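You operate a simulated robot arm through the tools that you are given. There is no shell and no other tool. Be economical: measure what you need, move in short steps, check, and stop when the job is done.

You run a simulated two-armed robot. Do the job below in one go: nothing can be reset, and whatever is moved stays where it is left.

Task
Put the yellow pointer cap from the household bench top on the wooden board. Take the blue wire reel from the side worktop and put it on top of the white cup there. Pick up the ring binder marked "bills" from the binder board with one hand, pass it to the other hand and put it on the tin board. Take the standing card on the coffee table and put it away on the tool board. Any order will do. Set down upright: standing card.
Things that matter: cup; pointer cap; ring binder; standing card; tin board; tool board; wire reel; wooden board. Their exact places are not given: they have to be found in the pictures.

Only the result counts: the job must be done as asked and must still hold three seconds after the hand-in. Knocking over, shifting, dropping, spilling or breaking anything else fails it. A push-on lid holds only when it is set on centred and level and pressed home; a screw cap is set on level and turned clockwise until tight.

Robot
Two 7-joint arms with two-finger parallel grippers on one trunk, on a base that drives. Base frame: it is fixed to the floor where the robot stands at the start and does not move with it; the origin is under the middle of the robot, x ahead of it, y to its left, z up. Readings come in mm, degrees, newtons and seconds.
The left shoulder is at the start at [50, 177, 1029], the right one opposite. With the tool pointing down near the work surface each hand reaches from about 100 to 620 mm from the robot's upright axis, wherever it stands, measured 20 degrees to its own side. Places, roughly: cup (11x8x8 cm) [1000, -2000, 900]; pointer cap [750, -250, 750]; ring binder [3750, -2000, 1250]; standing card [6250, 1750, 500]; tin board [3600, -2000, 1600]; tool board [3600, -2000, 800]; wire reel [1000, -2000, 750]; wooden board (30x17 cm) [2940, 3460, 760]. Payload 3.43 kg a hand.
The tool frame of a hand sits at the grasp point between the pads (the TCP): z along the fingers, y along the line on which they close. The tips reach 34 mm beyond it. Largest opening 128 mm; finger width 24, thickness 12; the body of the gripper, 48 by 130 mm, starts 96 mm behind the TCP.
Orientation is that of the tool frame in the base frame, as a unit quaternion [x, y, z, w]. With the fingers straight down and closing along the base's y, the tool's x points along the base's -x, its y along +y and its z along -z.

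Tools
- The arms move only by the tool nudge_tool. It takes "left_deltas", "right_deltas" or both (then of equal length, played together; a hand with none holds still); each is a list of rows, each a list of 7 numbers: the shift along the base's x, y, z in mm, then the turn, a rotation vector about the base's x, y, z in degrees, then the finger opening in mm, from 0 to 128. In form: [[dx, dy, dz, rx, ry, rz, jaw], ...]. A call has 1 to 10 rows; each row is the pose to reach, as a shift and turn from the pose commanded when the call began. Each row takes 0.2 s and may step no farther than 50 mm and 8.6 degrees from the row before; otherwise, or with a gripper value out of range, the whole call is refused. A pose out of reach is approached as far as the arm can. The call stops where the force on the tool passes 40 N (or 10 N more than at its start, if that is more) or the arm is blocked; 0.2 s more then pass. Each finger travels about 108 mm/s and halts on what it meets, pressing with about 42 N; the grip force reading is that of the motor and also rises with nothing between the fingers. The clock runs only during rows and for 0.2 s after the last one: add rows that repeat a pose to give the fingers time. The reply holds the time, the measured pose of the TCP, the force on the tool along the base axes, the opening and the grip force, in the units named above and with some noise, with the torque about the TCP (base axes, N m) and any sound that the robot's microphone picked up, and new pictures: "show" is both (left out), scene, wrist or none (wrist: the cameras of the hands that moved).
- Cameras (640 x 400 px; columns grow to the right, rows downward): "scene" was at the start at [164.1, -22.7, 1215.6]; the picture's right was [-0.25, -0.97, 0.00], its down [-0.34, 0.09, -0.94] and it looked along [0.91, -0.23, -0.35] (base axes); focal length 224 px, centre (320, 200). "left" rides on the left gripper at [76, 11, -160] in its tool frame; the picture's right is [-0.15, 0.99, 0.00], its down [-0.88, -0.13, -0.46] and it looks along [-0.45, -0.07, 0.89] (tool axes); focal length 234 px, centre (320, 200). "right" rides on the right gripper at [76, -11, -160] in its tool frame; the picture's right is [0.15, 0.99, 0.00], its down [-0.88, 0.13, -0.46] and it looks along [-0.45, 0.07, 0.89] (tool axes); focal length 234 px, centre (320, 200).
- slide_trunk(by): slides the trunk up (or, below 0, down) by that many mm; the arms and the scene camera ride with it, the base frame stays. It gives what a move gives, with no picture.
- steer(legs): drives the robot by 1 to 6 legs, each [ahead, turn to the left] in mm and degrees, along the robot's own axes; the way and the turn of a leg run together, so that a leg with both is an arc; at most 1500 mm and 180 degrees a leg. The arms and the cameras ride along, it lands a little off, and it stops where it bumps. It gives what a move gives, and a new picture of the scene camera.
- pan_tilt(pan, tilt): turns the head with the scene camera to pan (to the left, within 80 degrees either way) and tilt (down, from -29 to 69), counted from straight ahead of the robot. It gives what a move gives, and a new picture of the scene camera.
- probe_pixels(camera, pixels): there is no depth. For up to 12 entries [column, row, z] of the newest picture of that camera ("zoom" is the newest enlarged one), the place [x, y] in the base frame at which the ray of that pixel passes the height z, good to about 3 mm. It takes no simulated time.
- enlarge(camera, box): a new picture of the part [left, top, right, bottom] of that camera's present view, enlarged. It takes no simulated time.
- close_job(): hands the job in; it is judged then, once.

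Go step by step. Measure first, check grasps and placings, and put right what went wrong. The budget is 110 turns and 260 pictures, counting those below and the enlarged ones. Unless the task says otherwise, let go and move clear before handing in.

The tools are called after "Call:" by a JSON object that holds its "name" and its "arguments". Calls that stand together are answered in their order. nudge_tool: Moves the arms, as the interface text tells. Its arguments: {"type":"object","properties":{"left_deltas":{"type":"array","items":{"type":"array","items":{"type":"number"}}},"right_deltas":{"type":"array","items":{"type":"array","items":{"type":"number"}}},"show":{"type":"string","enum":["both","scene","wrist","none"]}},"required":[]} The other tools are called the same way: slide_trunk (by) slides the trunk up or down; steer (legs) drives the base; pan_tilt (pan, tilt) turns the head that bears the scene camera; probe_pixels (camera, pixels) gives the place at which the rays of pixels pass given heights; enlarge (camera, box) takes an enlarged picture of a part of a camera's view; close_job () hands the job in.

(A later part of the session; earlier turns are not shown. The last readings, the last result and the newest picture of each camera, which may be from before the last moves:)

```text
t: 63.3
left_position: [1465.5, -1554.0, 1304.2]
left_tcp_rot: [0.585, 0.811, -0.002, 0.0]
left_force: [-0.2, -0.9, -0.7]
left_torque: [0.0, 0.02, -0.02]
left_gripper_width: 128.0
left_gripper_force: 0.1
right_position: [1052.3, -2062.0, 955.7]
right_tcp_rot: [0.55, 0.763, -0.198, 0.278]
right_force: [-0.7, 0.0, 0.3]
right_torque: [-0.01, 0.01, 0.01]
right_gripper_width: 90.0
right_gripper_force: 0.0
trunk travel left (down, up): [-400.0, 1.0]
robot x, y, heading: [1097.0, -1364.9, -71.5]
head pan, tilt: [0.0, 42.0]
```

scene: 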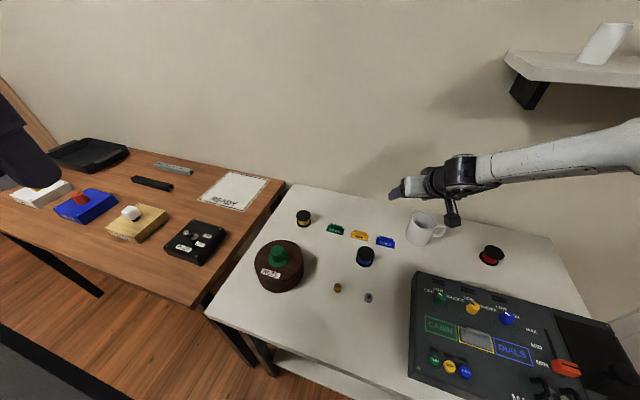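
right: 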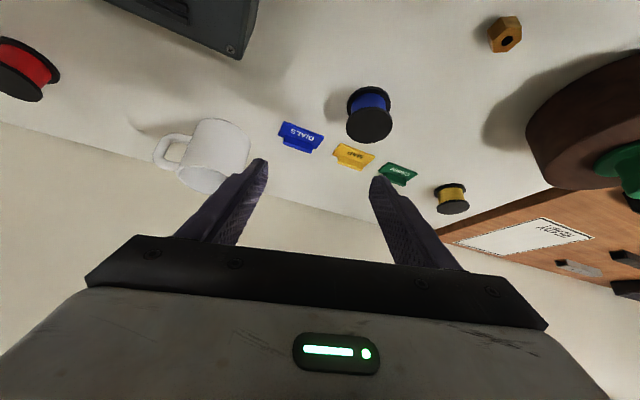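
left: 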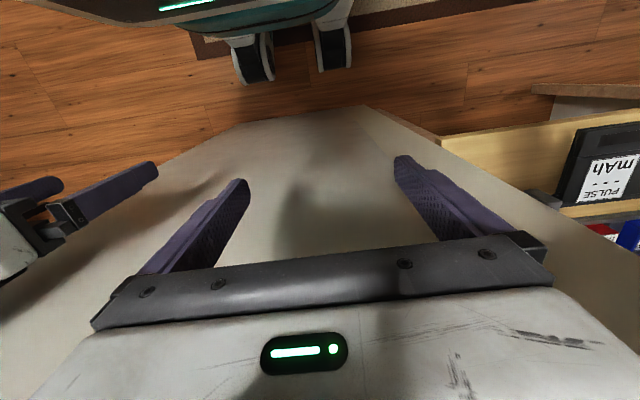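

Now over the table, I bring the hand back above the reel at z≈930.

Call:
{"name": "nudge_tool", "arguments": {"right_deltas": [[18, 32, 0, 0, 0, 0, 80], [36, 64, 0, 0, 0, 0, 80], [54, 96, 0, 0, 0, 0, 80], [72, 128, -10, 0, 0, 0, 80], [85, 150, -25, 0, 0, 0, 80], [85, 150, -25, 0, 0, 0, 80]]}}

```text
t: 64.7
left_position: [1465.5, -1554.4, 1303.2]
left_tcp_rot: [0.585, 0.811, -0.001, 0.001]
left_force: [-0.1, -0.3, -0.2]
left_torque: [-0.01, -0.02, 0.02]
left_gripper_width: 128.1
left_gripper_force: 0.0
right_position: [1101.9, -1915.4, 958.2]
right_tcp_rot: [0.55, 0.762, -0.197, 0.278]
right_force: [0.2, -0.5, 0.9]
right_torque: [0.0, 0.02, 0.02]
right_gripper_width: 79.9
right_gripper_force: 0.0
right hand out of reach, approached as far as the arm can: row 3, 4, 5, 6
trunk travel left (down, up): [-400.0, 1.0]
robot x, y, heading: [1100.8, -1368.0, -71.6]
head pan, tilt: [0.0, 42.0]
```

scene: 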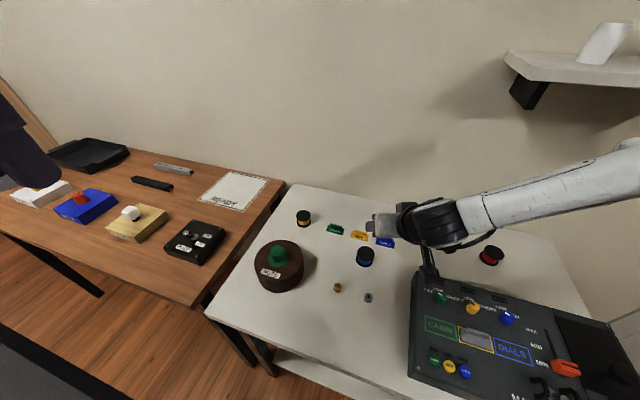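
right: 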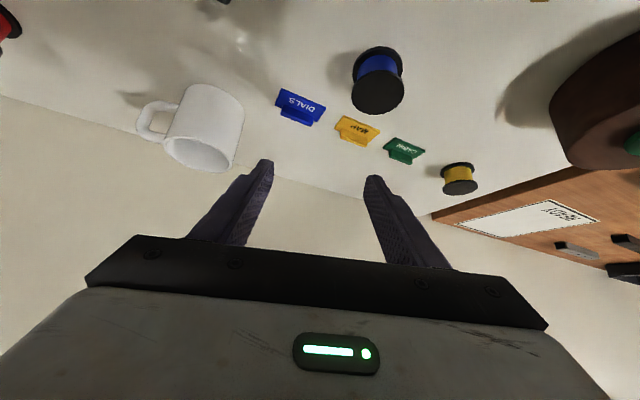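

Reaching inward past the shoulder line is what limits me. I shift the hand outward and turn the base 13° further left to bring it over the reel.

Call:
{"name": "nudge_tool", "arguments": {"right_deltas": [[-42, 9, 0, 0, 0, 0, 80], [-83, 18, 0, 0, 0, 0, 80], [-83, 18, 0, 0, 0, 0, 80]], "show": "none"}}

Call:
{"name": "steer", "arguments": {"legs": [[0, 13]]}}

Call:
{"name": "enlarge", "arguments": {"camera": "right", "box": [160, 0, 560, 250]}}

```text
t: 65.5
left_position: [1466.2, -1554.2, 1303.4]
left_tcp_rot: [0.585, 0.811, 0.001, 0.0]
left_force: [0.4, 0.5, -0.3]
left_torque: [0.01, 0.0, 0.03]
left_gripper_width: 127.8
left_gripper_force: 0.0
right_position: [1020.9, -1894.2, 960.7]
right_tcp_rot: [0.55, 0.763, -0.197, 0.277]
right_force: [0.0, 0.6, -0.9]
right_torque: [0.01, -0.01, -0.01]
right_gripper_width: 80.0
right_gripper_force: 0.1
trunk travel left (down, up): [-400.0, 1.0]
robot x, y, heading: [1101.5, -1365.2, -71.4]
head pan, tilt: [0.0, 42.0]
```

```text
t: 66.7
left_position: [1499.6, -1467.1, 1303.1]
left_tcp_rot: [0.49, 0.871, 0.0, 0.0]
left_force: [0.1, -0.2, 0.7]
left_torque: [-0.02, 0.0, 0.03]
left_gripper_width: 128.1
left_gripper_force: 0.0
right_position: [1141.1, -1898.7, 959.7]
right_tcp_rot: [0.461, 0.819, -0.165, 0.297]
right_force: [0.5, 0.2, 0.1]
right_torque: [-0.01, -0.02, 0.01]
right_gripper_width: 79.9
right_gripper_force: 0.0
trunk travel left (down, up): [-400.0, 1.0]
robot x, y, heading: [1096.1, -1364.3, -58.5]
head pan, tilt: [0.0, 42.0]
```

scene: 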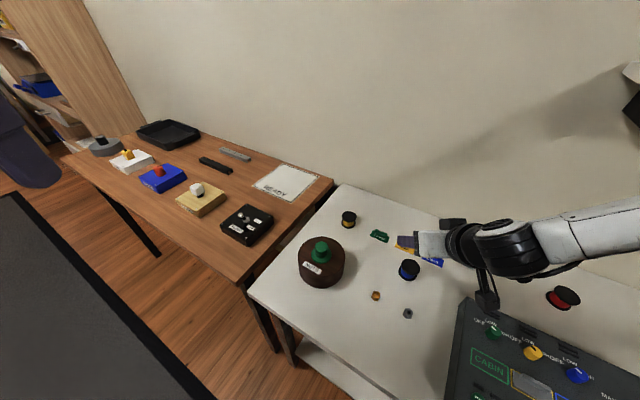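

```text
1.60 times, centred on (360, 125) of right
```

zoom: 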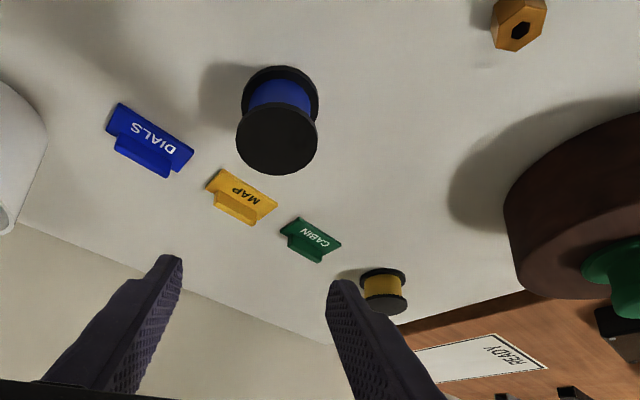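

The hand is above the reel (top disc at zoom (278,138)). I measure the reel from this view and the scene.

Call:
{"name": "probe_pixels", "arguments": {"camera": "right", "pixels": [[333.8, 86.3, 835], [333.8, 86.3, 850], [335, 41.5, 800], [307.5, 84, 840], [358.8, 84, 840], [335, 109, 840]]}}

Call:
{"name": "enlarge", "arguments": {"camera": "scene", "box": [340, 220, 480, 330]}}

Call:
{"name": "probe_pixels", "arguments": {"camera": "zoom", "pixels": [[320, 200, 840]]}}

```text
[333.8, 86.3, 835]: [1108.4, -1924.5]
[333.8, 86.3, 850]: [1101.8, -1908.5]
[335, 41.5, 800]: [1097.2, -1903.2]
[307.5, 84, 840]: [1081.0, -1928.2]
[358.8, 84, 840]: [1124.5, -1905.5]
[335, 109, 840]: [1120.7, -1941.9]
```

```text
3.64 times, centred on (410, 275) of scene
```

zoom: 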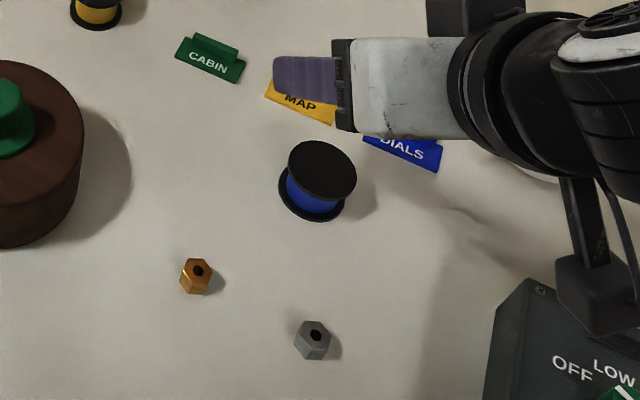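

```text
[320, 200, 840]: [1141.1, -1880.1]
```

The "right" probe used the older picture pose; I redo it on a fresh enlarged view.

Call:
{"name": "enlarge", "arguments": {"camera": "right", "box": [160, 0, 560, 250]}}

Call:
{"name": "probe_pixels", "arguments": {"camera": "zoom", "pixels": [[278, 138, 835], [278, 138, 850], [280, 66, 800], [236, 138, 840], [319, 138, 840], [277, 175, 840], [280, 105, 840]]}}

Call:
{"name": "probe_pixels", "arguments": {"camera": "scene", "pixels": [[408.7, 266.4, 835], [408.7, 266.4, 850], [405, 281, 800]]}}

```text
1.60 times, centred on (360, 125) of right
```

zoom: 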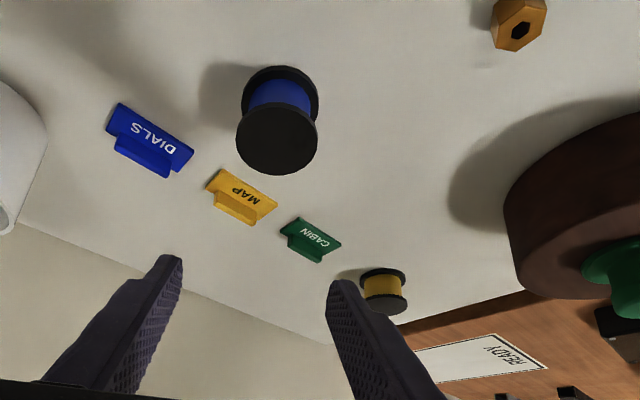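

```text
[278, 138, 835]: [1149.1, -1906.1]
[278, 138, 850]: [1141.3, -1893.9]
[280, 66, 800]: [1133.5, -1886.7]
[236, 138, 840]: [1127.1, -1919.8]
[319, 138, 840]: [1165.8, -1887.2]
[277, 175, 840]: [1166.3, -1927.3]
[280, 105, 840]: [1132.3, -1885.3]
```

```text
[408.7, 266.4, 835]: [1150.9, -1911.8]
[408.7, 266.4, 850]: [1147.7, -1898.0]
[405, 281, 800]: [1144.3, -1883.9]
```

Reel centre (1147,-1906), diameter 51. I descend to z≈838 around it with 80 mm opening.

Call:
{"name": "nudge_tool", "arguments": {"right_deltas": [[-1, 6, -40, 0, 0, 0, 80], [-1, 6, -80, 0, 0, 0, 80], [-1, 6, -105, 0, 0, 0, 80], [-1, 6, -121, 0, 0, 0, 80], [-1, 6, -121, 0, 0, 0, 80]]}}

```text
t: 67.9
left_position: [1499.3, -1466.2, 1303.1]
left_tcp_rot: [0.491, 0.871, 0.001, 0.0]
left_force: [-1.0, 0.3, 0.6]
left_torque: [-0.01, -0.02, 0.01]
left_gripper_width: 128.3
left_gripper_force: 0.1
right_position: [1139.6, -1894.0, 885.5]
right_tcp_rot: [0.462, 0.82, -0.164, 0.296]
right_force: [0.1, 0.0, -0.4]
right_torque: [0.04, -0.03, 0.0]
right_gripper_width: 80.2
right_gripper_force: 0.0
right hand out of reach, approached as far as the arm can: row 2, 3, 4, 5
trunk travel left (down, up): [-400.0, 1.0]
robot x, y, heading: [1097.2, -1367.0, -58.7]
head pan, tilt: [0.0, 42.0]
```

scene: 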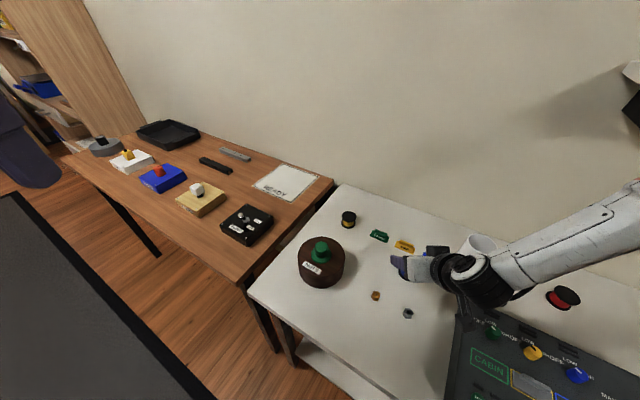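
right: 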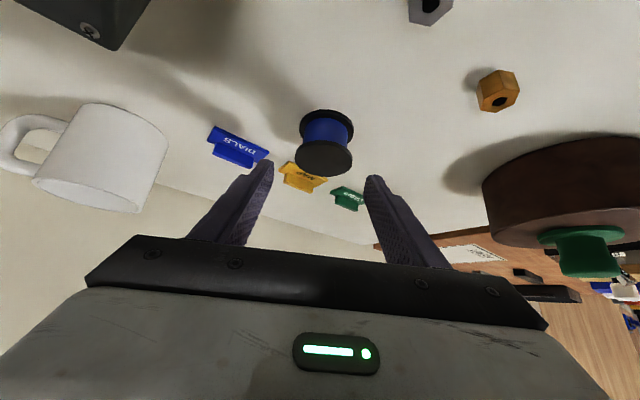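

The arm itself stops at z=885, so I lower the last 46 mm with the trunk; the reel (column 325) is centred between the fingers.

Call:
{"name": "slide_trunk", "arguments": {"by": -46}}

Call:
{"name": "enlarge", "arguments": {"camera": "right", "box": [160, 0, 560, 250]}}

```text
t: 68.5
left_position: [1498.1, -1465.5, 1269.7]
left_tcp_rot: [0.491, 0.871, 0.0, 0.0]
left_force: [-0.3, 0.0, -0.5]
left_torque: [-0.03, 0.03, 0.03]
left_gripper_width: 127.8
left_gripper_force: 0.0
right_position: [1140.0, -1892.0, 853.6]
right_tcp_rot: [0.46, 0.82, -0.166, 0.299]
right_force: [-3.3, 5.8, 9.4]
right_torque: [-0.09, 0.4, -0.26]
right_gripper_width: 80.2
right_gripper_force: 0.1
trunk travel left (down, up): [-366.0, 35.0]
robot x, y, heading: [1099.0, -1366.8, -58.6]
head pan, tilt: [0.0, 42.0]
stopped: the force on the tool passed its limit (the readings are from after the stop); the commanded pose is now the measured one
```

```text
1.60 times, centred on (360, 125) of right
```

zoom: 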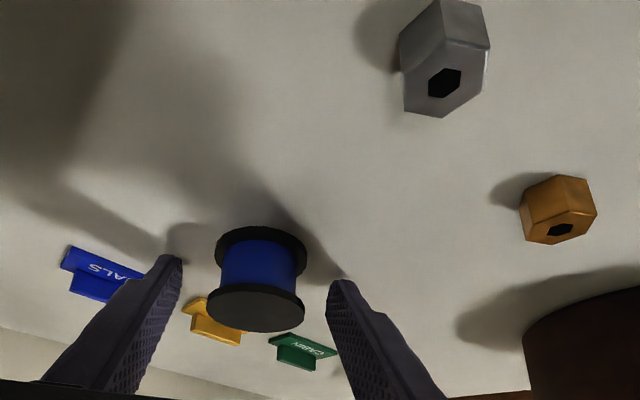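

The tips touched the worktop (so it is at z≈820, not 798), with the reel well between the pads (zoom (257,270)). I lift 3 mm and close.

Call:
{"name": "nudge_tool", "arguments": {"right_deltas": [[0, 0, 4, 0, 0, 0, 80], [0, 0, 4, 0, 0, 0, 60], [0, 0, 4, 0, 0, 0, 40], [0, 0, 4, 0, 0, 0, 40], [0, 0, 4, 0, 0, 0, 40]], "show": "wrist"}}

```text
t: 69.7
left_position: [1498.3, -1468.1, 1268.7]
left_tcp_rot: [0.491, 0.871, 0.0, 0.0]
left_force: [0.1, -0.3, 0.0]
left_torque: [-0.01, -0.04, 0.04]
left_gripper_width: 128.0
left_gripper_force: 0.1
right_position: [1139.5, -1892.2, 856.6]
right_tcp_rot: [0.461, 0.819, -0.167, 0.297]
right_force: [1.1, 1.0, -0.3]
right_torque: [-0.01, -0.01, 0.05]
right_gripper_width: 46.2
right_gripper_force: 41.6
trunk travel left (down, up): [-366.0, 35.0]
robot x, y, heading: [1098.0, -1363.8, -58.3]
head pan, tilt: [0.0, 42.0]
```

right: 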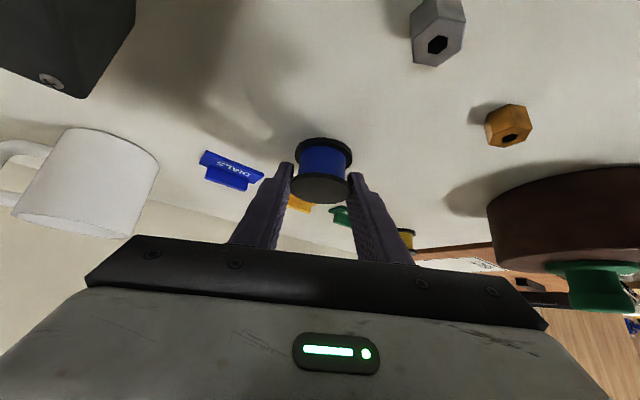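

Gripped at 46 mm, a bit off-centre (reel is ~10 mm toward the robot from the pads). I reopen, shift back 10 mm and regrip.

Call:
{"name": "nudge_tool", "arguments": {"right_deltas": [[0, 0, 0, 0, 0, 0, 60], [0, 0, 0, 0, 0, 0, 76], [-5, 8, 0, 0, 0, 0, 76], [-5, 8, 0, 0, 0, 0, 60], [-5, 8, 0, 0, 0, 0, 40], [-5, 8, 0, 0, 0, 0, 40], [-5, 8, 0, 0, 0, 0, 40]], "show": "wrist"}}

Call:
{"name": "enlarge", "arguments": {"camera": "right", "box": [240, 110, 400, 210]}}

```text
t: 71.3
left_position: [1498.8, -1467.1, 1269.9]
left_tcp_rot: [0.491, 0.871, 0.0, -0.001]
left_force: [-0.2, -0.7, -0.1]
left_torque: [0.03, -0.01, -0.02]
left_gripper_width: 128.1
left_gripper_force: 0.0
right_position: [1136.0, -1885.5, 856.6]
right_tcp_rot: [0.462, 0.818, -0.167, 0.298]
right_force: [-0.9, 0.1, 0.7]
right_torque: [-0.11, 0.04, -0.03]
right_gripper_width: 46.7
right_gripper_force: 41.9
trunk travel left (down, up): [-366.0, 35.0]
robot x, y, heading: [1101.2, -1364.2, -58.5]
head pan, tilt: [0.0, 42.0]
```

right: 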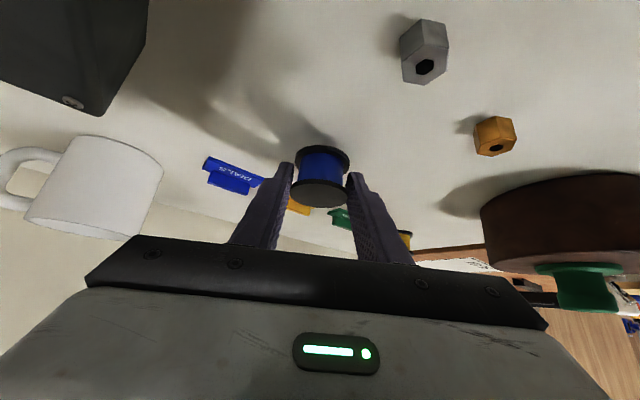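

```text
4.00 times, centred on (320, 160) of right
```

zoom: 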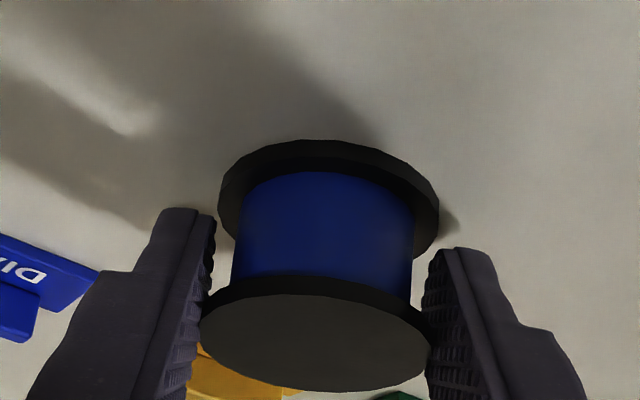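

Pads now meet the flanges centrally. I lift with arm and trunk.

Call:
{"name": "nudge_tool", "arguments": {"right_deltas": [[0, 0, 20, 0, 0, 0, 40], [0, 0, 50, 0, 0, 0, 40], [0, 0, 80, 0, 0, 0, 40], [0, 0, 80, 0, 0, 0, 40]], "show": "none"}}

Call:
{"name": "slide_trunk", "arguments": {"by": 35}}

Call:
{"name": "enlarge", "arguments": {"camera": "right", "box": [0, 0, 640, 400]}}

```text
t: 72.3
left_position: [1498.6, -1468.2, 1269.4]
left_tcp_rot: [0.491, 0.871, 0.0, -0.001]
left_force: [-0.2, -1.3, -0.4]
left_torque: [0.0, 0.01, -0.06]
left_gripper_width: 128.1
left_gripper_force: 0.0
right_position: [1136.6, -1885.7, 936.2]
right_tcp_rot: [0.461, 0.819, -0.166, 0.299]
right_force: [-0.6, -0.8, -0.1]
right_torque: [0.0, 0.05, 0.01]
right_gripper_width: 46.6
right_gripper_force: 41.9
trunk travel left (down, up): [-366.0, 35.0]
robot x, y, heading: [1099.5, -1368.7, -58.8]
head pan, tilt: [0.0, 42.0]
```

```text
t: 73.1
left_position: [1499.0, -1468.2, 1302.6]
left_tcp_rot: [0.491, 0.871, 0.0, -0.001]
left_force: [0.3, -0.6, 0.1]
left_torque: [-0.02, -0.01, 0.03]
left_gripper_width: 128.0
left_gripper_force: 0.1
right_position: [1137.1, -1886.2, 971.9]
right_tcp_rot: [0.461, 0.819, -0.167, 0.298]
right_force: [0.5, -0.2, -1.0]
right_torque: [0.03, -0.02, -0.01]
right_gripper_width: 46.6
right_gripper_force: 41.5
trunk travel left (down, up): [-401.0, 0.0]
robot x, y, heading: [1100.2, -1363.0, -58.3]
head pan, tilt: [0.0, 42.0]
```

```text
1.00 times, centred on (320, 200) of right
```

zoom: 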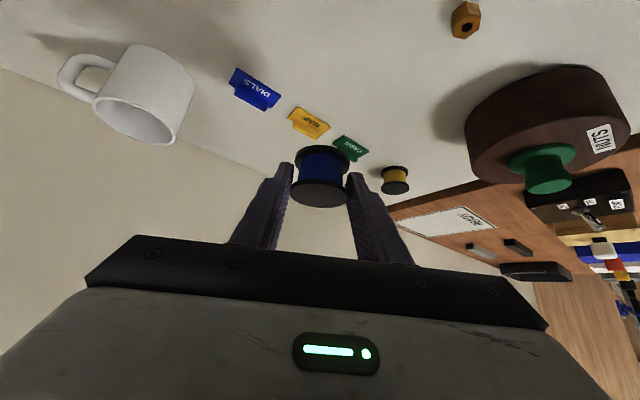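

Reel is held and lifted. I look at the cup with the head from here to triangulate with the wrist view.

Call:
{"name": "probe_pixels", "arguments": {"camera": "zoom", "pixels": [[137, 121, 880], [137, 121, 900], [137, 121, 920], [93, 98, 900], [180, 140, 900]]}}

Call:
{"name": "pan_tilt", "arguments": {"pan": -40, "tilt": 42}}

```text
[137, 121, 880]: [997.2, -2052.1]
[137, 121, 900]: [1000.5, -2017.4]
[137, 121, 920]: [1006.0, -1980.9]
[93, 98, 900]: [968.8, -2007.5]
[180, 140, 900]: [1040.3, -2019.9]
```

```text
t: 74.2
left_position: [1498.4, -1467.6, 1303.7]
left_tcp_rot: [0.491, 0.871, 0.0, 0.0]
left_force: [-0.6, 0.6, 0.6]
left_torque: [0.0, -0.04, 0.03]
left_gripper_width: 127.9
left_gripper_force: 0.1
right_position: [1136.5, -1885.7, 971.5]
right_tcp_rot: [0.461, 0.82, -0.166, 0.297]
right_force: [0.5, 0.2, -0.7]
right_torque: [0.02, 0.02, -0.04]
right_gripper_width: 46.1
right_gripper_force: 42.0
trunk travel left (down, up): [-401.0, 0.0]
robot x, y, heading: [1094.6, -1367.3, -58.7]
head pan, tilt: [-40.0, 42.0]
```

scene: 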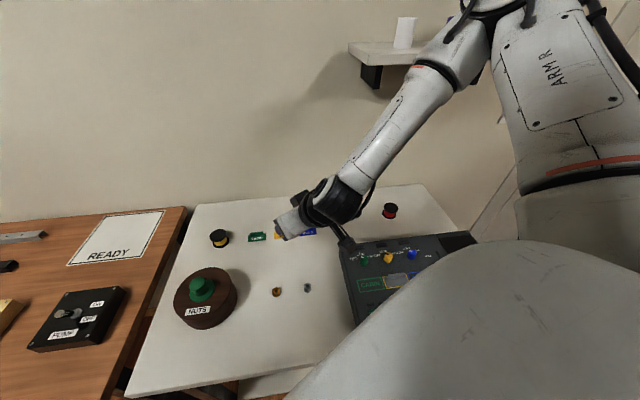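

All views agree on the cup rim at z≈880, centre (1000,-2051); the reel hangs ~56 mm below the TCP, 23 mm ahead of it. I turn right 13.5° and view.

Call:
{"name": "pan_tilt", "arguments": {"pan": 0, "tilt": 42}}

Call:
{"name": "steer", "arguments": {"legs": [[0, -13.5]]}}

Call:
{"name": "nudge_tool", "arguments": {"right_deltas": [[-4, -35, 0, 0, 0, 0, 40], [-8, -70, 0, 0, 0, 0, 40], [-12, -105, 0, 0, 0, 0, 40], [-12, -105, 0, 0, 0, 0, 40]]}}

```text
t: 75.3
left_position: [1498.4, -1468.2, 1304.0]
left_tcp_rot: [0.491, 0.871, 0.0, -0.001]
left_force: [0.3, -1.1, -0.1]
left_torque: [-0.02, 0.02, 0.04]
left_gripper_width: 128.0
left_gripper_force: 0.0
right_position: [1135.4, -1885.5, 970.8]
right_tcp_rot: [0.461, 0.82, -0.166, 0.297]
right_force: [0.6, 0.3, -0.7]
right_torque: [0.01, 0.06, 0.0]
right_gripper_width: 46.1
right_gripper_force: 42.5
trunk travel left (down, up): [-401.0, 0.0]
robot x, y, heading: [1098.2, -1365.0, -58.9]
head pan, tilt: [0.0, 42.0]
```

scene: 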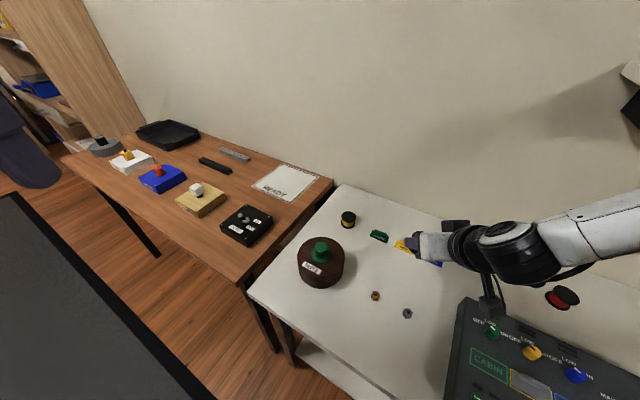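

```text
t: 76.5
left_position: [1463.2, -1558.9, 1303.6]
left_tcp_rot: [0.59, 0.807, 0.0, 0.0]
left_force: [-0.4, -0.2, 0.4]
left_torque: [0.01, 0.0, -0.01]
left_gripper_width: 128.2
left_gripper_force: 0.1
right_position: [1013.2, -1879.6, 972.3]
right_tcp_rot: [0.555, 0.759, -0.201, 0.275]
right_force: [-0.7, -0.2, -0.9]
right_torque: [-0.02, 0.03, -0.02]
right_gripper_width: 46.3
right_gripper_force: 41.9
trunk travel left (down, up): [-401.0, 0.0]
robot x, y, heading: [1099.2, -1363.2, -72.2]
head pan, tilt: [0.0, 42.0]
```

scene: 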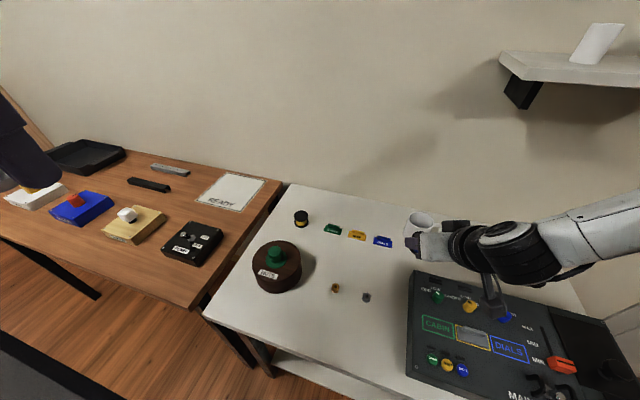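

```text
t: 77.5
left_position: [1463.9, -1559.0, 1304.2]
left_tcp_rot: [0.59, 0.807, 0.0, 0.0]
left_force: [0.2, 0.0, -0.9]
left_torque: [-0.01, 0.0, 0.01]
left_gripper_width: 127.8
left_gripper_force: 0.1
right_position: [999.1, -1987.7, 974.4]
right_tcp_rot: [0.554, 0.759, -0.2, 0.276]
right_force: [-0.1, 0.1, -1.8]
right_torque: [0.02, 0.01, -0.02]
right_gripper_width: 46.4
right_gripper_force: 42.0
trunk travel left (down, up): [-401.0, 0.0]
robot x, y, heading: [1097.8, -1363.3, -72.3]
head pan, tilt: [0.0, 42.0]
```

scene: 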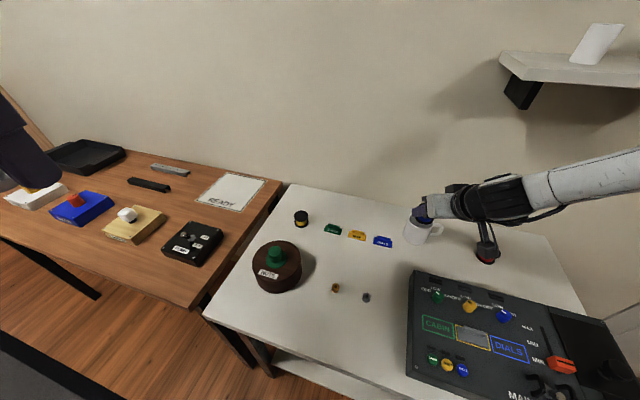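
right: 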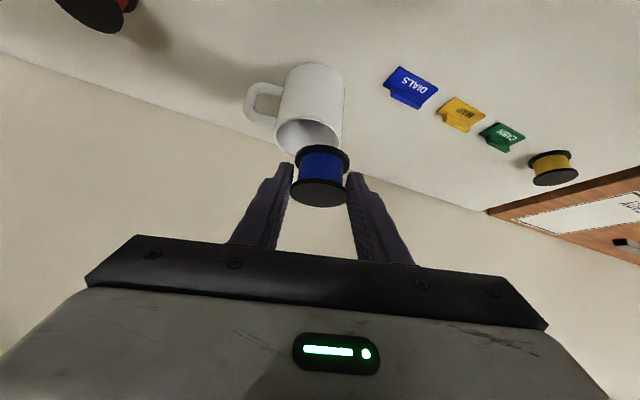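

The reel is near the cup in the wrist view. I zoom and measure rim centre and the reel's bottom relative to it.

Call:
{"name": "enlarge", "arguments": {"camera": "right", "box": [230, 50, 390, 215]}}

Call:
{"name": "probe_pixels", "arguments": {"camera": "right", "pixels": [[309, 137, 880], [309, 137, 895], [275, 132, 880], [342, 137, 880], [322, 157, 918], [294, 157, 918], [350, 157, 918]]}}

```text
2.42 times, centred on (310, 132) of right
```

zoom: 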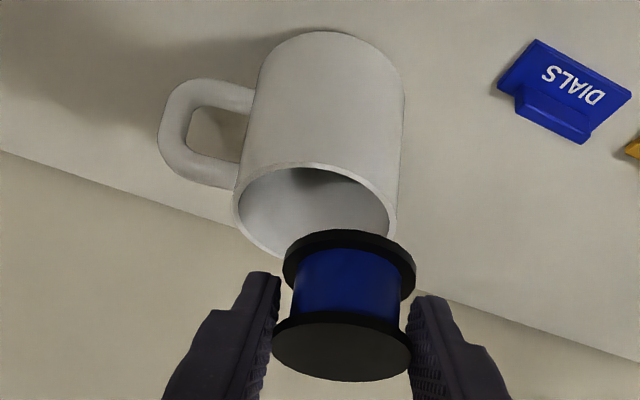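

```text
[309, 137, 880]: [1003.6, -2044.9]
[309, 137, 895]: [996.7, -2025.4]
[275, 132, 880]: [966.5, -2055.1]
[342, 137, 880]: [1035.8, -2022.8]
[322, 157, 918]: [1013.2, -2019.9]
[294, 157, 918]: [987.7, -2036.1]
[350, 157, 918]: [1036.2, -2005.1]
```

Estimated offset to the cup centre is about (-4,-40). I move there at the same height and check from both cameras.

Call:
{"name": "nudge_tool", "arguments": {"right_deltas": [[-2, -20, 0, 0, 0, 0, 40], [-4, -40, 0, 0, 0, 0, 40], [-4, -40, 0, 0, 0, 0, 40]], "show": "none"}}

Call:
{"name": "enlarge", "arguments": {"camera": "right", "box": [230, 70, 390, 210]}}

Call:
{"name": "enlarge", "arguments": {"camera": "scene", "box": [380, 170, 480, 250]}}

```text
t: 78.3
left_position: [1463.2, -1558.5, 1305.1]
left_tcp_rot: [0.589, 0.808, 0.0, 0.0]
left_force: [0.3, 0.1, 0.3]
left_torque: [0.0, 0.03, -0.02]
left_gripper_width: 127.6
left_gripper_force: 0.0
right_position: [996.8, -2026.6, 974.8]
right_tcp_rot: [0.554, 0.759, -0.2, 0.277]
right_force: [-0.3, -0.5, -0.3]
right_torque: [0.01, -0.01, 0.0]
right_gripper_width: 46.3
right_gripper_force: 41.9
trunk travel left (down, up): [-401.0, 0.0]
robot x, y, heading: [1099.6, -1364.0, -72.1]
head pan, tilt: [0.0, 42.0]
```

```text
2.86 times, centred on (310, 140) of right
```

zoom: 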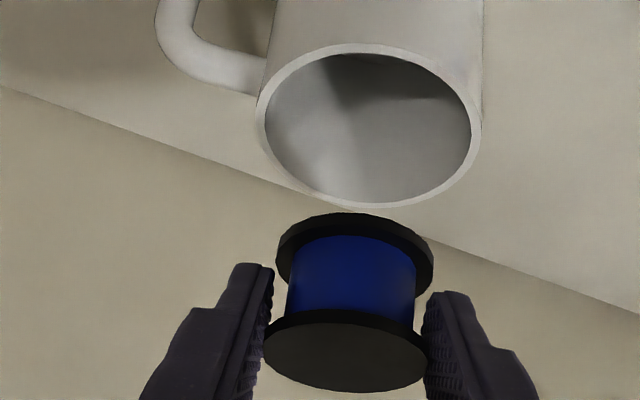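

```text
5.00 times, centred on (430, 210) of scene
```

zoom: 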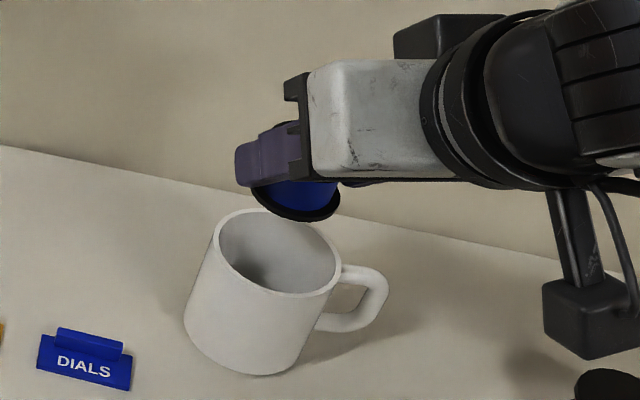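

From the wrist view I compute the reel's lower disc is ~57 mm above the rim and centred within ~5 mm. I cross-check with scene probes.

Call:
{"name": "probe_pixels", "arguments": {"camera": "zoom", "pixels": [[281, 252, 880], [281, 252, 870], [281, 252, 890], [297, 200, 938], [297, 200, 928], [297, 200, 918]]}}

```text
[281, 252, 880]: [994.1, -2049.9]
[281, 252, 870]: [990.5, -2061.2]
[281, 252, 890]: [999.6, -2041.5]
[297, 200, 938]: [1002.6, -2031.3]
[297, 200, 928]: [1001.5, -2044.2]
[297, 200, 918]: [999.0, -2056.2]
```

Both agree within a few mm; I shift (-3,-5) and lower 38 mm, then look again.

Call:
{"name": "nudge_tool", "arguments": {"right_deltas": [[-3, -5, 0, 0, 0, 0, 40], [-3, -5, -20, 0, 0, 0, 40], [-3, -5, -38, 0, 0, 0, 40], [-3, -5, -38, 0, 0, 0, 40]], "show": "none"}}

Call:
{"name": "enlarge", "arguments": {"camera": "right", "box": [230, 70, 390, 210]}}

Call:
{"name": "enlarge", "arguments": {"camera": "scene", "box": [380, 170, 480, 250]}}

```text
t: 79.3
left_position: [1464.0, -1558.9, 1304.7]
left_tcp_rot: [0.59, 0.807, 0.0, -0.001]
left_force: [0.1, 0.0, 0.3]
left_torque: [-0.01, 0.0, 0.02]
left_gripper_width: 128.0
left_gripper_force: 0.0
right_position: [995.9, -2028.4, 934.4]
right_tcp_rot: [0.555, 0.759, -0.201, 0.275]
right_force: [-0.3, -0.1, -0.4]
right_torque: [-0.03, -0.02, -0.01]
right_gripper_width: 46.2
right_gripper_force: 42.0
trunk travel left (down, up): [-401.0, 0.0]
robot x, y, heading: [1101.1, -1364.7, -71.9]
head pan, tilt: [0.0, 42.0]
```

```text
2.86 times, centred on (310, 140) of right
```

zoom: 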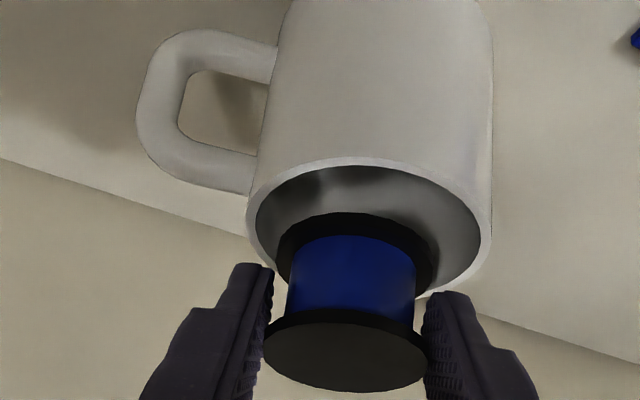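

```text
5.00 times, centred on (430, 210) of scene
```

zoom: 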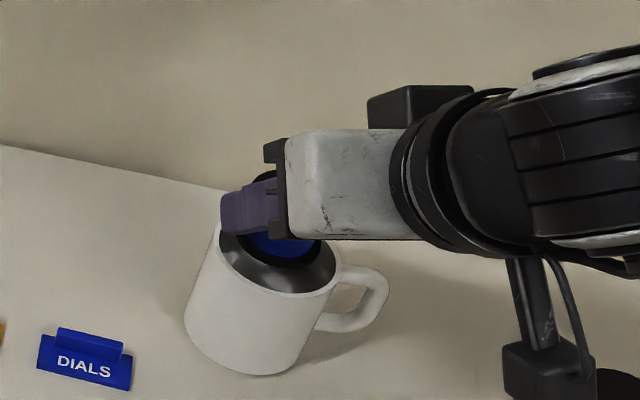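

Reel bottom is ~12 mm above the rim and needs ~3 mm to the left. I lower slowly, watching for contact at the rim.

Call:
{"name": "nudge_tool", "arguments": {"right_deltas": [[3, 0, -4, 0, 0, 0, 40], [3, 0, -8, 0, 0, 0, 40], [3, 0, -12, 0, 0, 0, 40], [3, 0, -16, 0, 0, 0, 40], [3, 0, -16, 0, 0, 0, 40]], "show": "none"}}

Call:
{"name": "enlarge", "arguments": {"camera": "right", "box": [230, 70, 390, 210]}}

Call:
{"name": "enlarge", "arguments": {"camera": "scene", "box": [380, 170, 480, 250]}}

```text
t: 80.2
left_position: [1464.3, -1558.1, 1305.0]
left_tcp_rot: [0.591, 0.807, 0.001, 0.0]
left_force: [0.6, 0.1, 1.0]
left_torque: [0.04, 0.0, -0.02]
left_gripper_width: 128.0
left_gripper_force: 0.0
right_position: [1000.1, -2035.7, 928.3]
right_tcp_rot: [0.552, 0.756, -0.207, 0.283]
right_force: [-1.2, 2.5, 11.7]
right_torque: [-0.01, -0.12, 0.09]
right_gripper_width: 46.5
right_gripper_force: 41.7
trunk travel left (down, up): [-401.0, 0.0]
robot x, y, heading: [1100.1, -1363.4, -71.9]
head pan, tilt: [0.0, 42.0]
stopped in row 4 (right hand): the force on the tool passed its limit (the readings are from after the stop); the commanded pose is now the measured one
```

```text
2.86 times, centred on (310, 140) of right
```

zoom: 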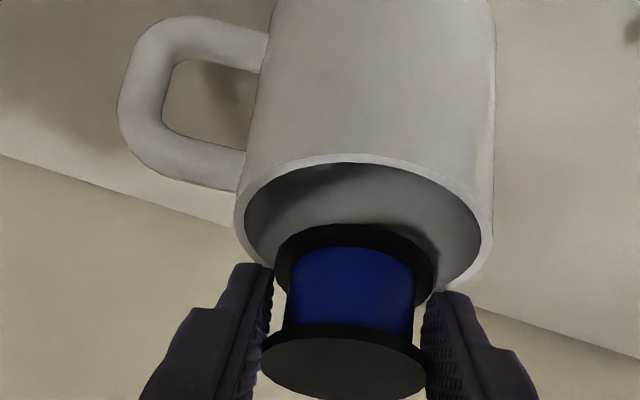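

```text
5.00 times, centred on (430, 210) of scene
```

zoom: 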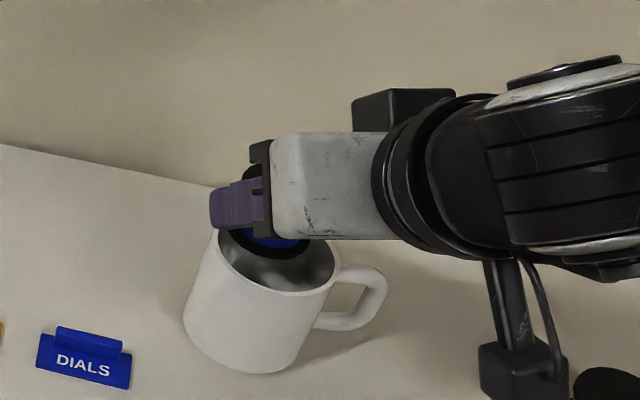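

Contact with ~12 N upward just at the rim height: the cup top bears the reel, and the cup hasn't moved in the scene view. I back off 2 mm up and 5 mm back for centring and check the load.

Call:
{"name": "nudge_tool", "arguments": {"right_deltas": [[-1.5, 5, 2, 0, 0, 0, 40], [-1.5, 5, 0, 0, 0, 0, 40], [-1.5, 5, 0, 0, 0, 0, 40]], "show": "none"}}

Call:
{"name": "enlarge", "arguments": {"camera": "right", "box": [230, 70, 390, 210]}}

```text
t: 81.0
left_position: [1464.8, -1557.3, 1304.1]
left_tcp_rot: [0.59, 0.807, 0.0, 0.0]
left_force: [0.1, -0.3, 0.2]
left_torque: [-0.02, -0.02, 0.0]
left_gripper_width: 127.9
left_gripper_force: 0.0
right_position: [998.0, -2029.6, 928.1]
right_tcp_rot: [0.553, 0.756, -0.208, 0.282]
right_force: [-1.1, -3.1, 18.0]
right_torque: [-0.3, -0.21, 0.01]
right_gripper_width: 46.1
right_gripper_force: 42.4
trunk travel left (down, up): [-401.0, 0.0]
robot x, y, heading: [1100.1, -1365.6, -72.1]
head pan, tilt: [0.0, 42.0]
```

```text
2.86 times, centred on (310, 140) of right
```

zoom: 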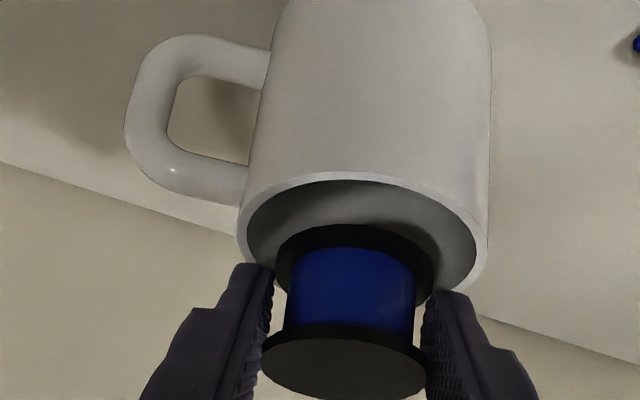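

Centred within ~2 mm and bearing 18 N. I ease off 2 mm, open gently, and check.

Call:
{"name": "nudge_tool", "arguments": {"right_deltas": [[0, 0, 1.5, 0, 0, 0, 40], [0, 0, 1.5, 0, 0, 0, 46], [0, 0, 1.5, 0, 0, 0, 50], [0, 0, 1.5, 0, 0, 0, 56], [0, 0, 1.5, 0, 0, 0, 64], [0, 0, 1.5, 0, 0, 0, 72], [0, 0, 1.5, 0, 0, 0, 72]], "show": "wrist"}}

Call:
{"name": "enlarge", "arguments": {"camera": "scene", "box": [380, 170, 480, 250]}}

```text
t: 82.6
left_position: [1463.1, -1556.3, 1304.1]
left_tcp_rot: [0.59, 0.807, -0.001, 0.0]
left_force: [-0.2, -0.6, -0.7]
left_torque: [0.0, -0.01, -0.02]
left_gripper_width: 128.2
left_gripper_force: 0.0
right_position: [996.5, -2028.1, 928.2]
right_tcp_rot: [0.554, 0.757, -0.206, 0.281]
right_force: [-1.2, 0.2, 15.8]
right_torque: [-0.02, -0.63, -0.01]
right_gripper_width: 71.1
right_gripper_force: 0.0
trunk travel left (down, up): [-401.0, 0.0]
robot x, y, heading: [1096.2, -1365.2, -72.1]
head pan, tilt: [0.0, 42.0]
```

right: 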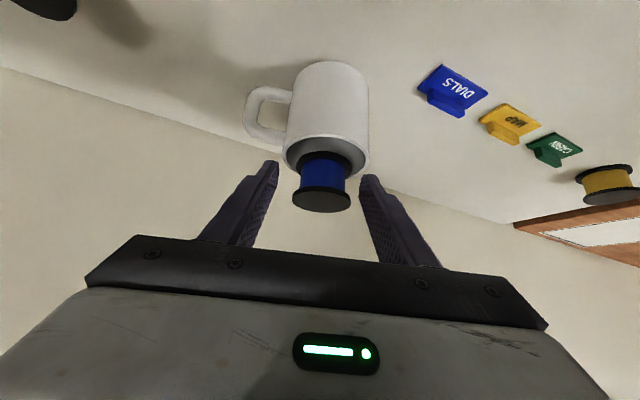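

```text
5.00 times, centred on (430, 210) of scene
```

zoom: 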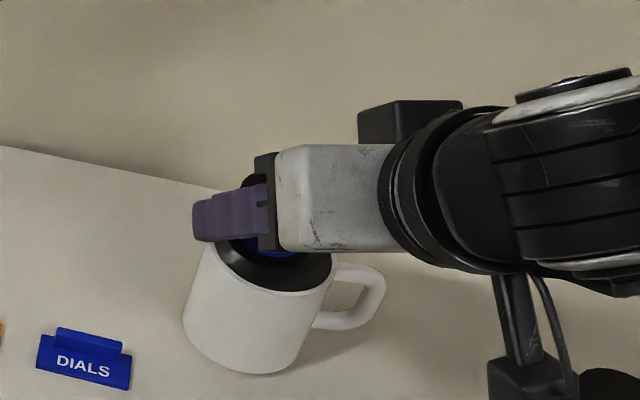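

The reel stands free between open fingers; the tips seem to rest on the cup, so I lift straight up slowly and look.

Call:
{"name": "nudge_tool", "arguments": {"right_deltas": [[0, 0, 10, 0, 0, 0, 74], [0, 0, 25, 0, 0, 0, 74], [0, 0, 50, 0, 0, 0, 74], [-6, 20, 80, 0, 0, 0, 74], [-6, 20, 80, 0, 0, 0, 74]], "show": "wrist"}}

Call:
{"name": "enlarge", "arguments": {"camera": "scene", "box": [380, 170, 480, 250]}}

```text
t: 83.8
left_position: [1464.0, -1559.0, 1305.2]
left_tcp_rot: [0.59, 0.808, 0.001, 0.0]
left_force: [-0.2, -0.2, -0.1]
left_torque: [0.02, 0.0, -0.02]
left_gripper_width: 128.0
left_gripper_force: 0.1
right_position: [991.2, -2009.6, 1010.5]
right_tcp_rot: [0.553, 0.758, -0.204, 0.28]
right_force: [-0.1, -0.7, -0.5]
right_torque: [0.03, -0.01, 0.0]
right_gripper_width: 74.1
right_gripper_force: 0.0
trunk travel left (down, up): [-401.0, 0.0]
robot x, y, heading: [1100.4, -1363.7, -72.1]
head pan, tilt: [0.0, 42.0]
```

right: 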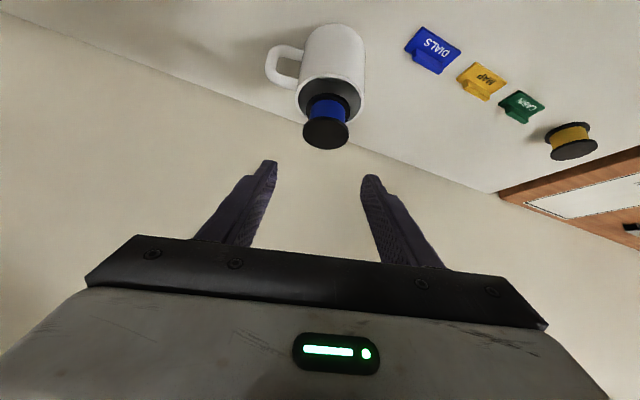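

```text
5.00 times, centred on (430, 210) of scene
```

zoom: 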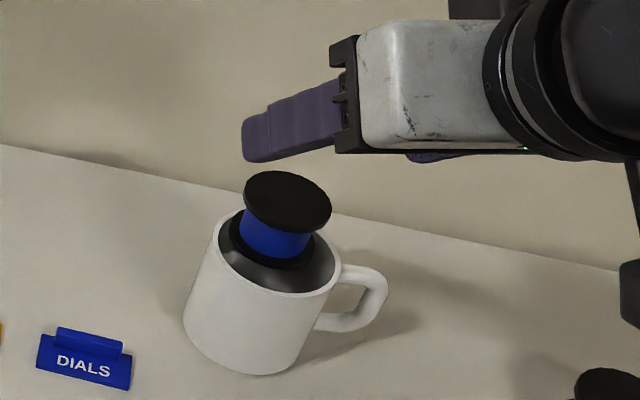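

The reel now stands upright on the cup (scene zoom (280,215)). I back out and retract the right hand.

Call:
{"name": "steer", "arguments": {"legs": [[-330, 0]]}}

Call:
{"name": "nudge_tool", "arguments": {"right_deltas": [[-14, 45, 0, 6.5, 2.1, 0, 90], [-28, 90, 0, 13, 4.2, 0, 90], [-42, 135, 0, 19.5, 6.3, 0, 90], [-56, 180, 0, 26, 8.4, 0, 90], [-70, 225, 0, 32.5, 10.5, 0, 90], [-84, 270, 0, 39, 12.6, 0, 90], [-98, 315, 0, 39, 12.6, 0, 90], [-98, 315, 0, 39, 12.6, 0, 90]], "show": "scene"}}

```text
t: 86.0
left_position: [1365.3, -1250.4, 1305.5]
left_tcp_rot: [0.591, 0.807, 0.0, -0.001]
left_force: [-0.4, 0.2, -0.5]
left_torque: [0.0, -0.04, -0.02]
left_gripper_width: 128.0
left_gripper_force: 0.0
right_position: [890.0, -1699.3, 1010.8]
right_tcp_rot: [0.554, 0.757, -0.205, 0.28]
right_force: [0.7, -0.1, 0.8]
right_torque: [-0.04, 0.02, 0.01]
right_gripper_width: 73.9
right_gripper_force: 0.2
trunk travel left (down, up): [-401.0, 0.0]
robot x, y, heading: [1000.8, -1054.9, -72.5]
head pan, tilt: [0.0, 42.0]
```

scene: 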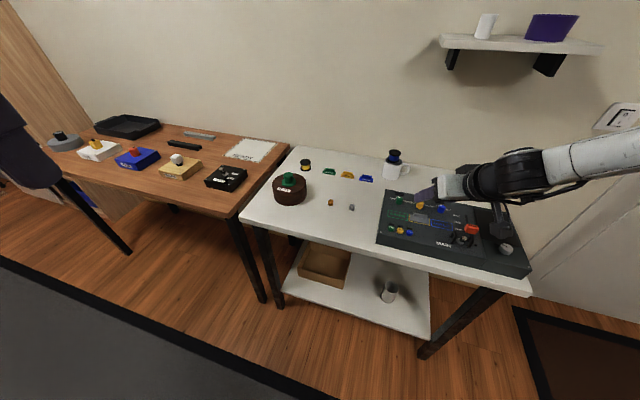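

```text
t: 87.8
left_position: [1364.4, -1250.7, 1304.3]
left_tcp_rot: [0.591, 0.806, 0.001, 0.0]
left_force: [0.1, 0.0, 0.5]
left_torque: [0.0, 0.02, -0.02]
left_gripper_width: 128.0
left_gripper_force: 0.0
right_position: [793.9, -1402.8, 1014.1]
right_tcp_rot: [0.59, 0.807, 0.001, -0.005]
right_force: [-0.3, -0.3, 0.7]
right_torque: [-0.02, 0.04, -0.01]
right_gripper_width: 90.2
right_gripper_force: 0.1
right hand out of reach, approached as far as the arm can: row 7, 8
trunk travel left (down, up): [-401.0, 0.0]
robot x, y, heading: [996.8, -1058.7, -72.2]
head pan, tilt: [0.0, 42.0]
```

scene: 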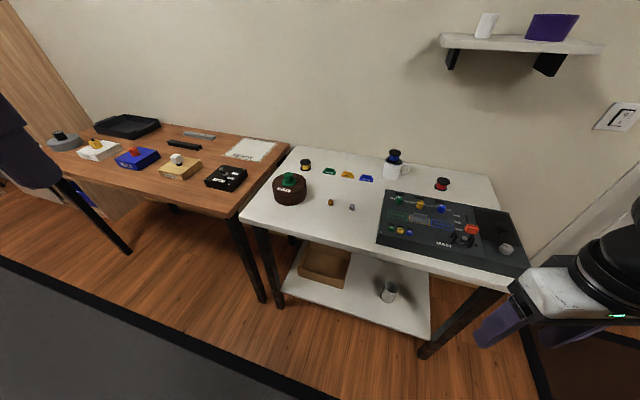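

Now I turn to face the household bench (heading +90).

Call:
{"name": "steer", "arguments": {"legs": [[0, 162]]}}

```text
t: 94.9
left_position: [700.2, -768.7, 1303.2]
left_tcp_rot: [0.715, -0.699, 0.001, 0.001]
left_force: [-0.4, 0.1, -0.2]
left_torque: [0.0, 0.0, -0.01]
left_gripper_width: 128.2
left_gripper_force: 0.1
right_position: [1290.8, -780.8, 1014.1]
right_tcp_rot: [0.716, -0.698, 0.004, 0.001]
right_force: [0.6, -0.9, -0.1]
right_torque: [0.02, -0.01, 0.03]
right_gripper_width: 90.1
right_gripper_force: 0.1
trunk travel left (down, up): [-401.0, 0.0]
robot x, y, heading: [996.3, -1054.1, 91.6]
head pan, tilt: [0.0, 42.0]
```

scene: 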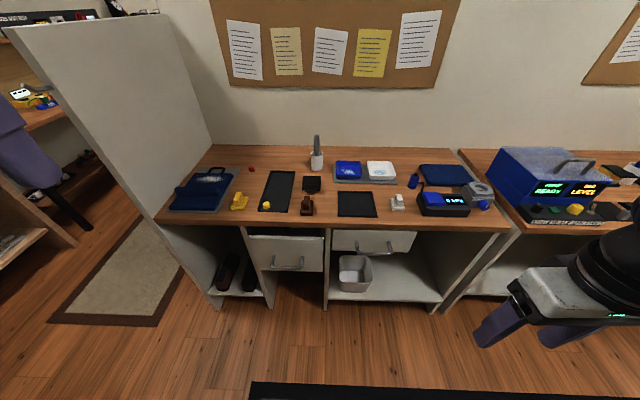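

The household bench is in view; I zoom in on its top to find the pointer cap.

Call:
{"name": "enlarge", "arguments": {"camera": "scene", "box": [160, 140, 340, 225]}}

Call:
{"name": "enlarge", "arguments": {"camera": "scene", "box": [330, 140, 510, 225]}}

Call:
{"name": "probe_pixels", "arguments": {"camera": "scene", "pixels": [[266, 207, 800], [240, 205, 800], [155, 222, 800], [515, 230, 800], [210, 150, 800], [266, 207, 770]]}}

```text
3.56 times, centred on (250, 182) of scene
```

zoom: 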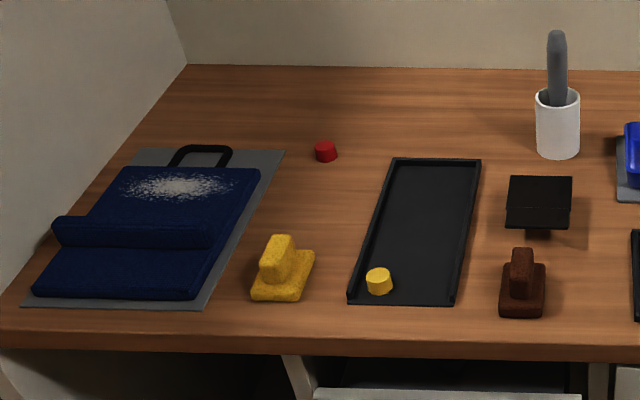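

```text
3.56 times, centred on (420, 182) of scene
```

zoom: 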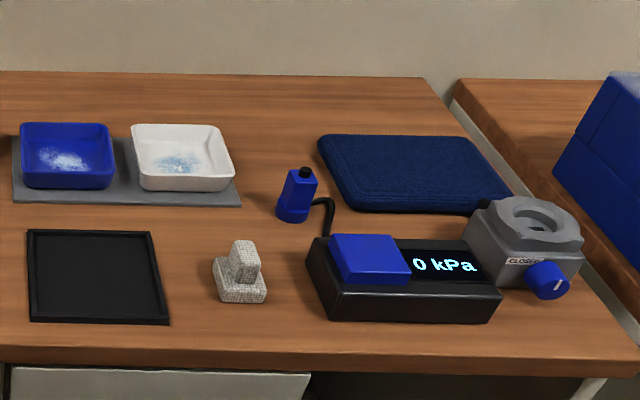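

```text
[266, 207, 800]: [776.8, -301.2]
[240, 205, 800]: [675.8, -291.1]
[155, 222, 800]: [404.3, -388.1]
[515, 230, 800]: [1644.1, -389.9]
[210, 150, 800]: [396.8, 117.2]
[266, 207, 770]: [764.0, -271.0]
```

The yellow pointer cap is the small cylinder in the black tray (zoom (378,281)), about (777,-301). I drive closer, keeping off the open drawer.

Call:
{"name": "steer", "arguments": {"legs": [[0, -1.6], [270, 0]]}}

Call:
{"name": "nudge_tool", "arguments": {"left_deltas": [[10, 20, -45, 0, 0, 0, 80], [20, 40, -90, 0, 0, 0, 80], [30, 60, -135, 0, 0, 0, 80], [40, 80, -180, 0, 0, 0, 80], [50, 100, -225, 0, 0, 0, 80], [60, 120, -270, 0, 0, 0, 80], [60, 120, -300, 0, 0, 0, 80]]}}

```text
t: 97.2
left_position: [715.5, -478.7, 1304.4]
left_tcp_rot: [-0.701, 0.713, -0.001, 0.0]
left_force: [-0.5, 0.2, -0.7]
left_torque: [0.0, 0.01, -0.02]
left_gripper_width: 128.1
left_gripper_force: 0.1
right_position: [1305.4, -515.8, 1014.7]
right_tcp_rot: [-0.701, 0.713, -0.005, -0.002]
right_force: [-0.3, -0.3, -0.1]
right_torque: [-0.02, 0.0, -0.03]
right_gripper_width: 90.0
right_gripper_force: 0.2
trunk travel left (down, up): [-401.0, 0.0]
robot x, y, heading: [999.2, -780.7, 89.1]
head pan, tilt: [0.0, 42.0]
```

scene: 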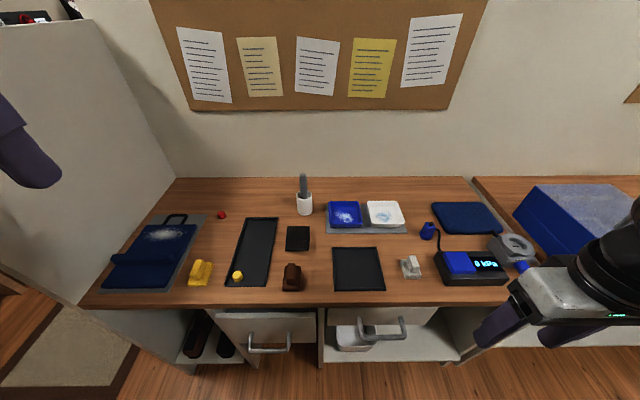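

```text
refused: row 1 steps farther than a row can; nothing moved
```

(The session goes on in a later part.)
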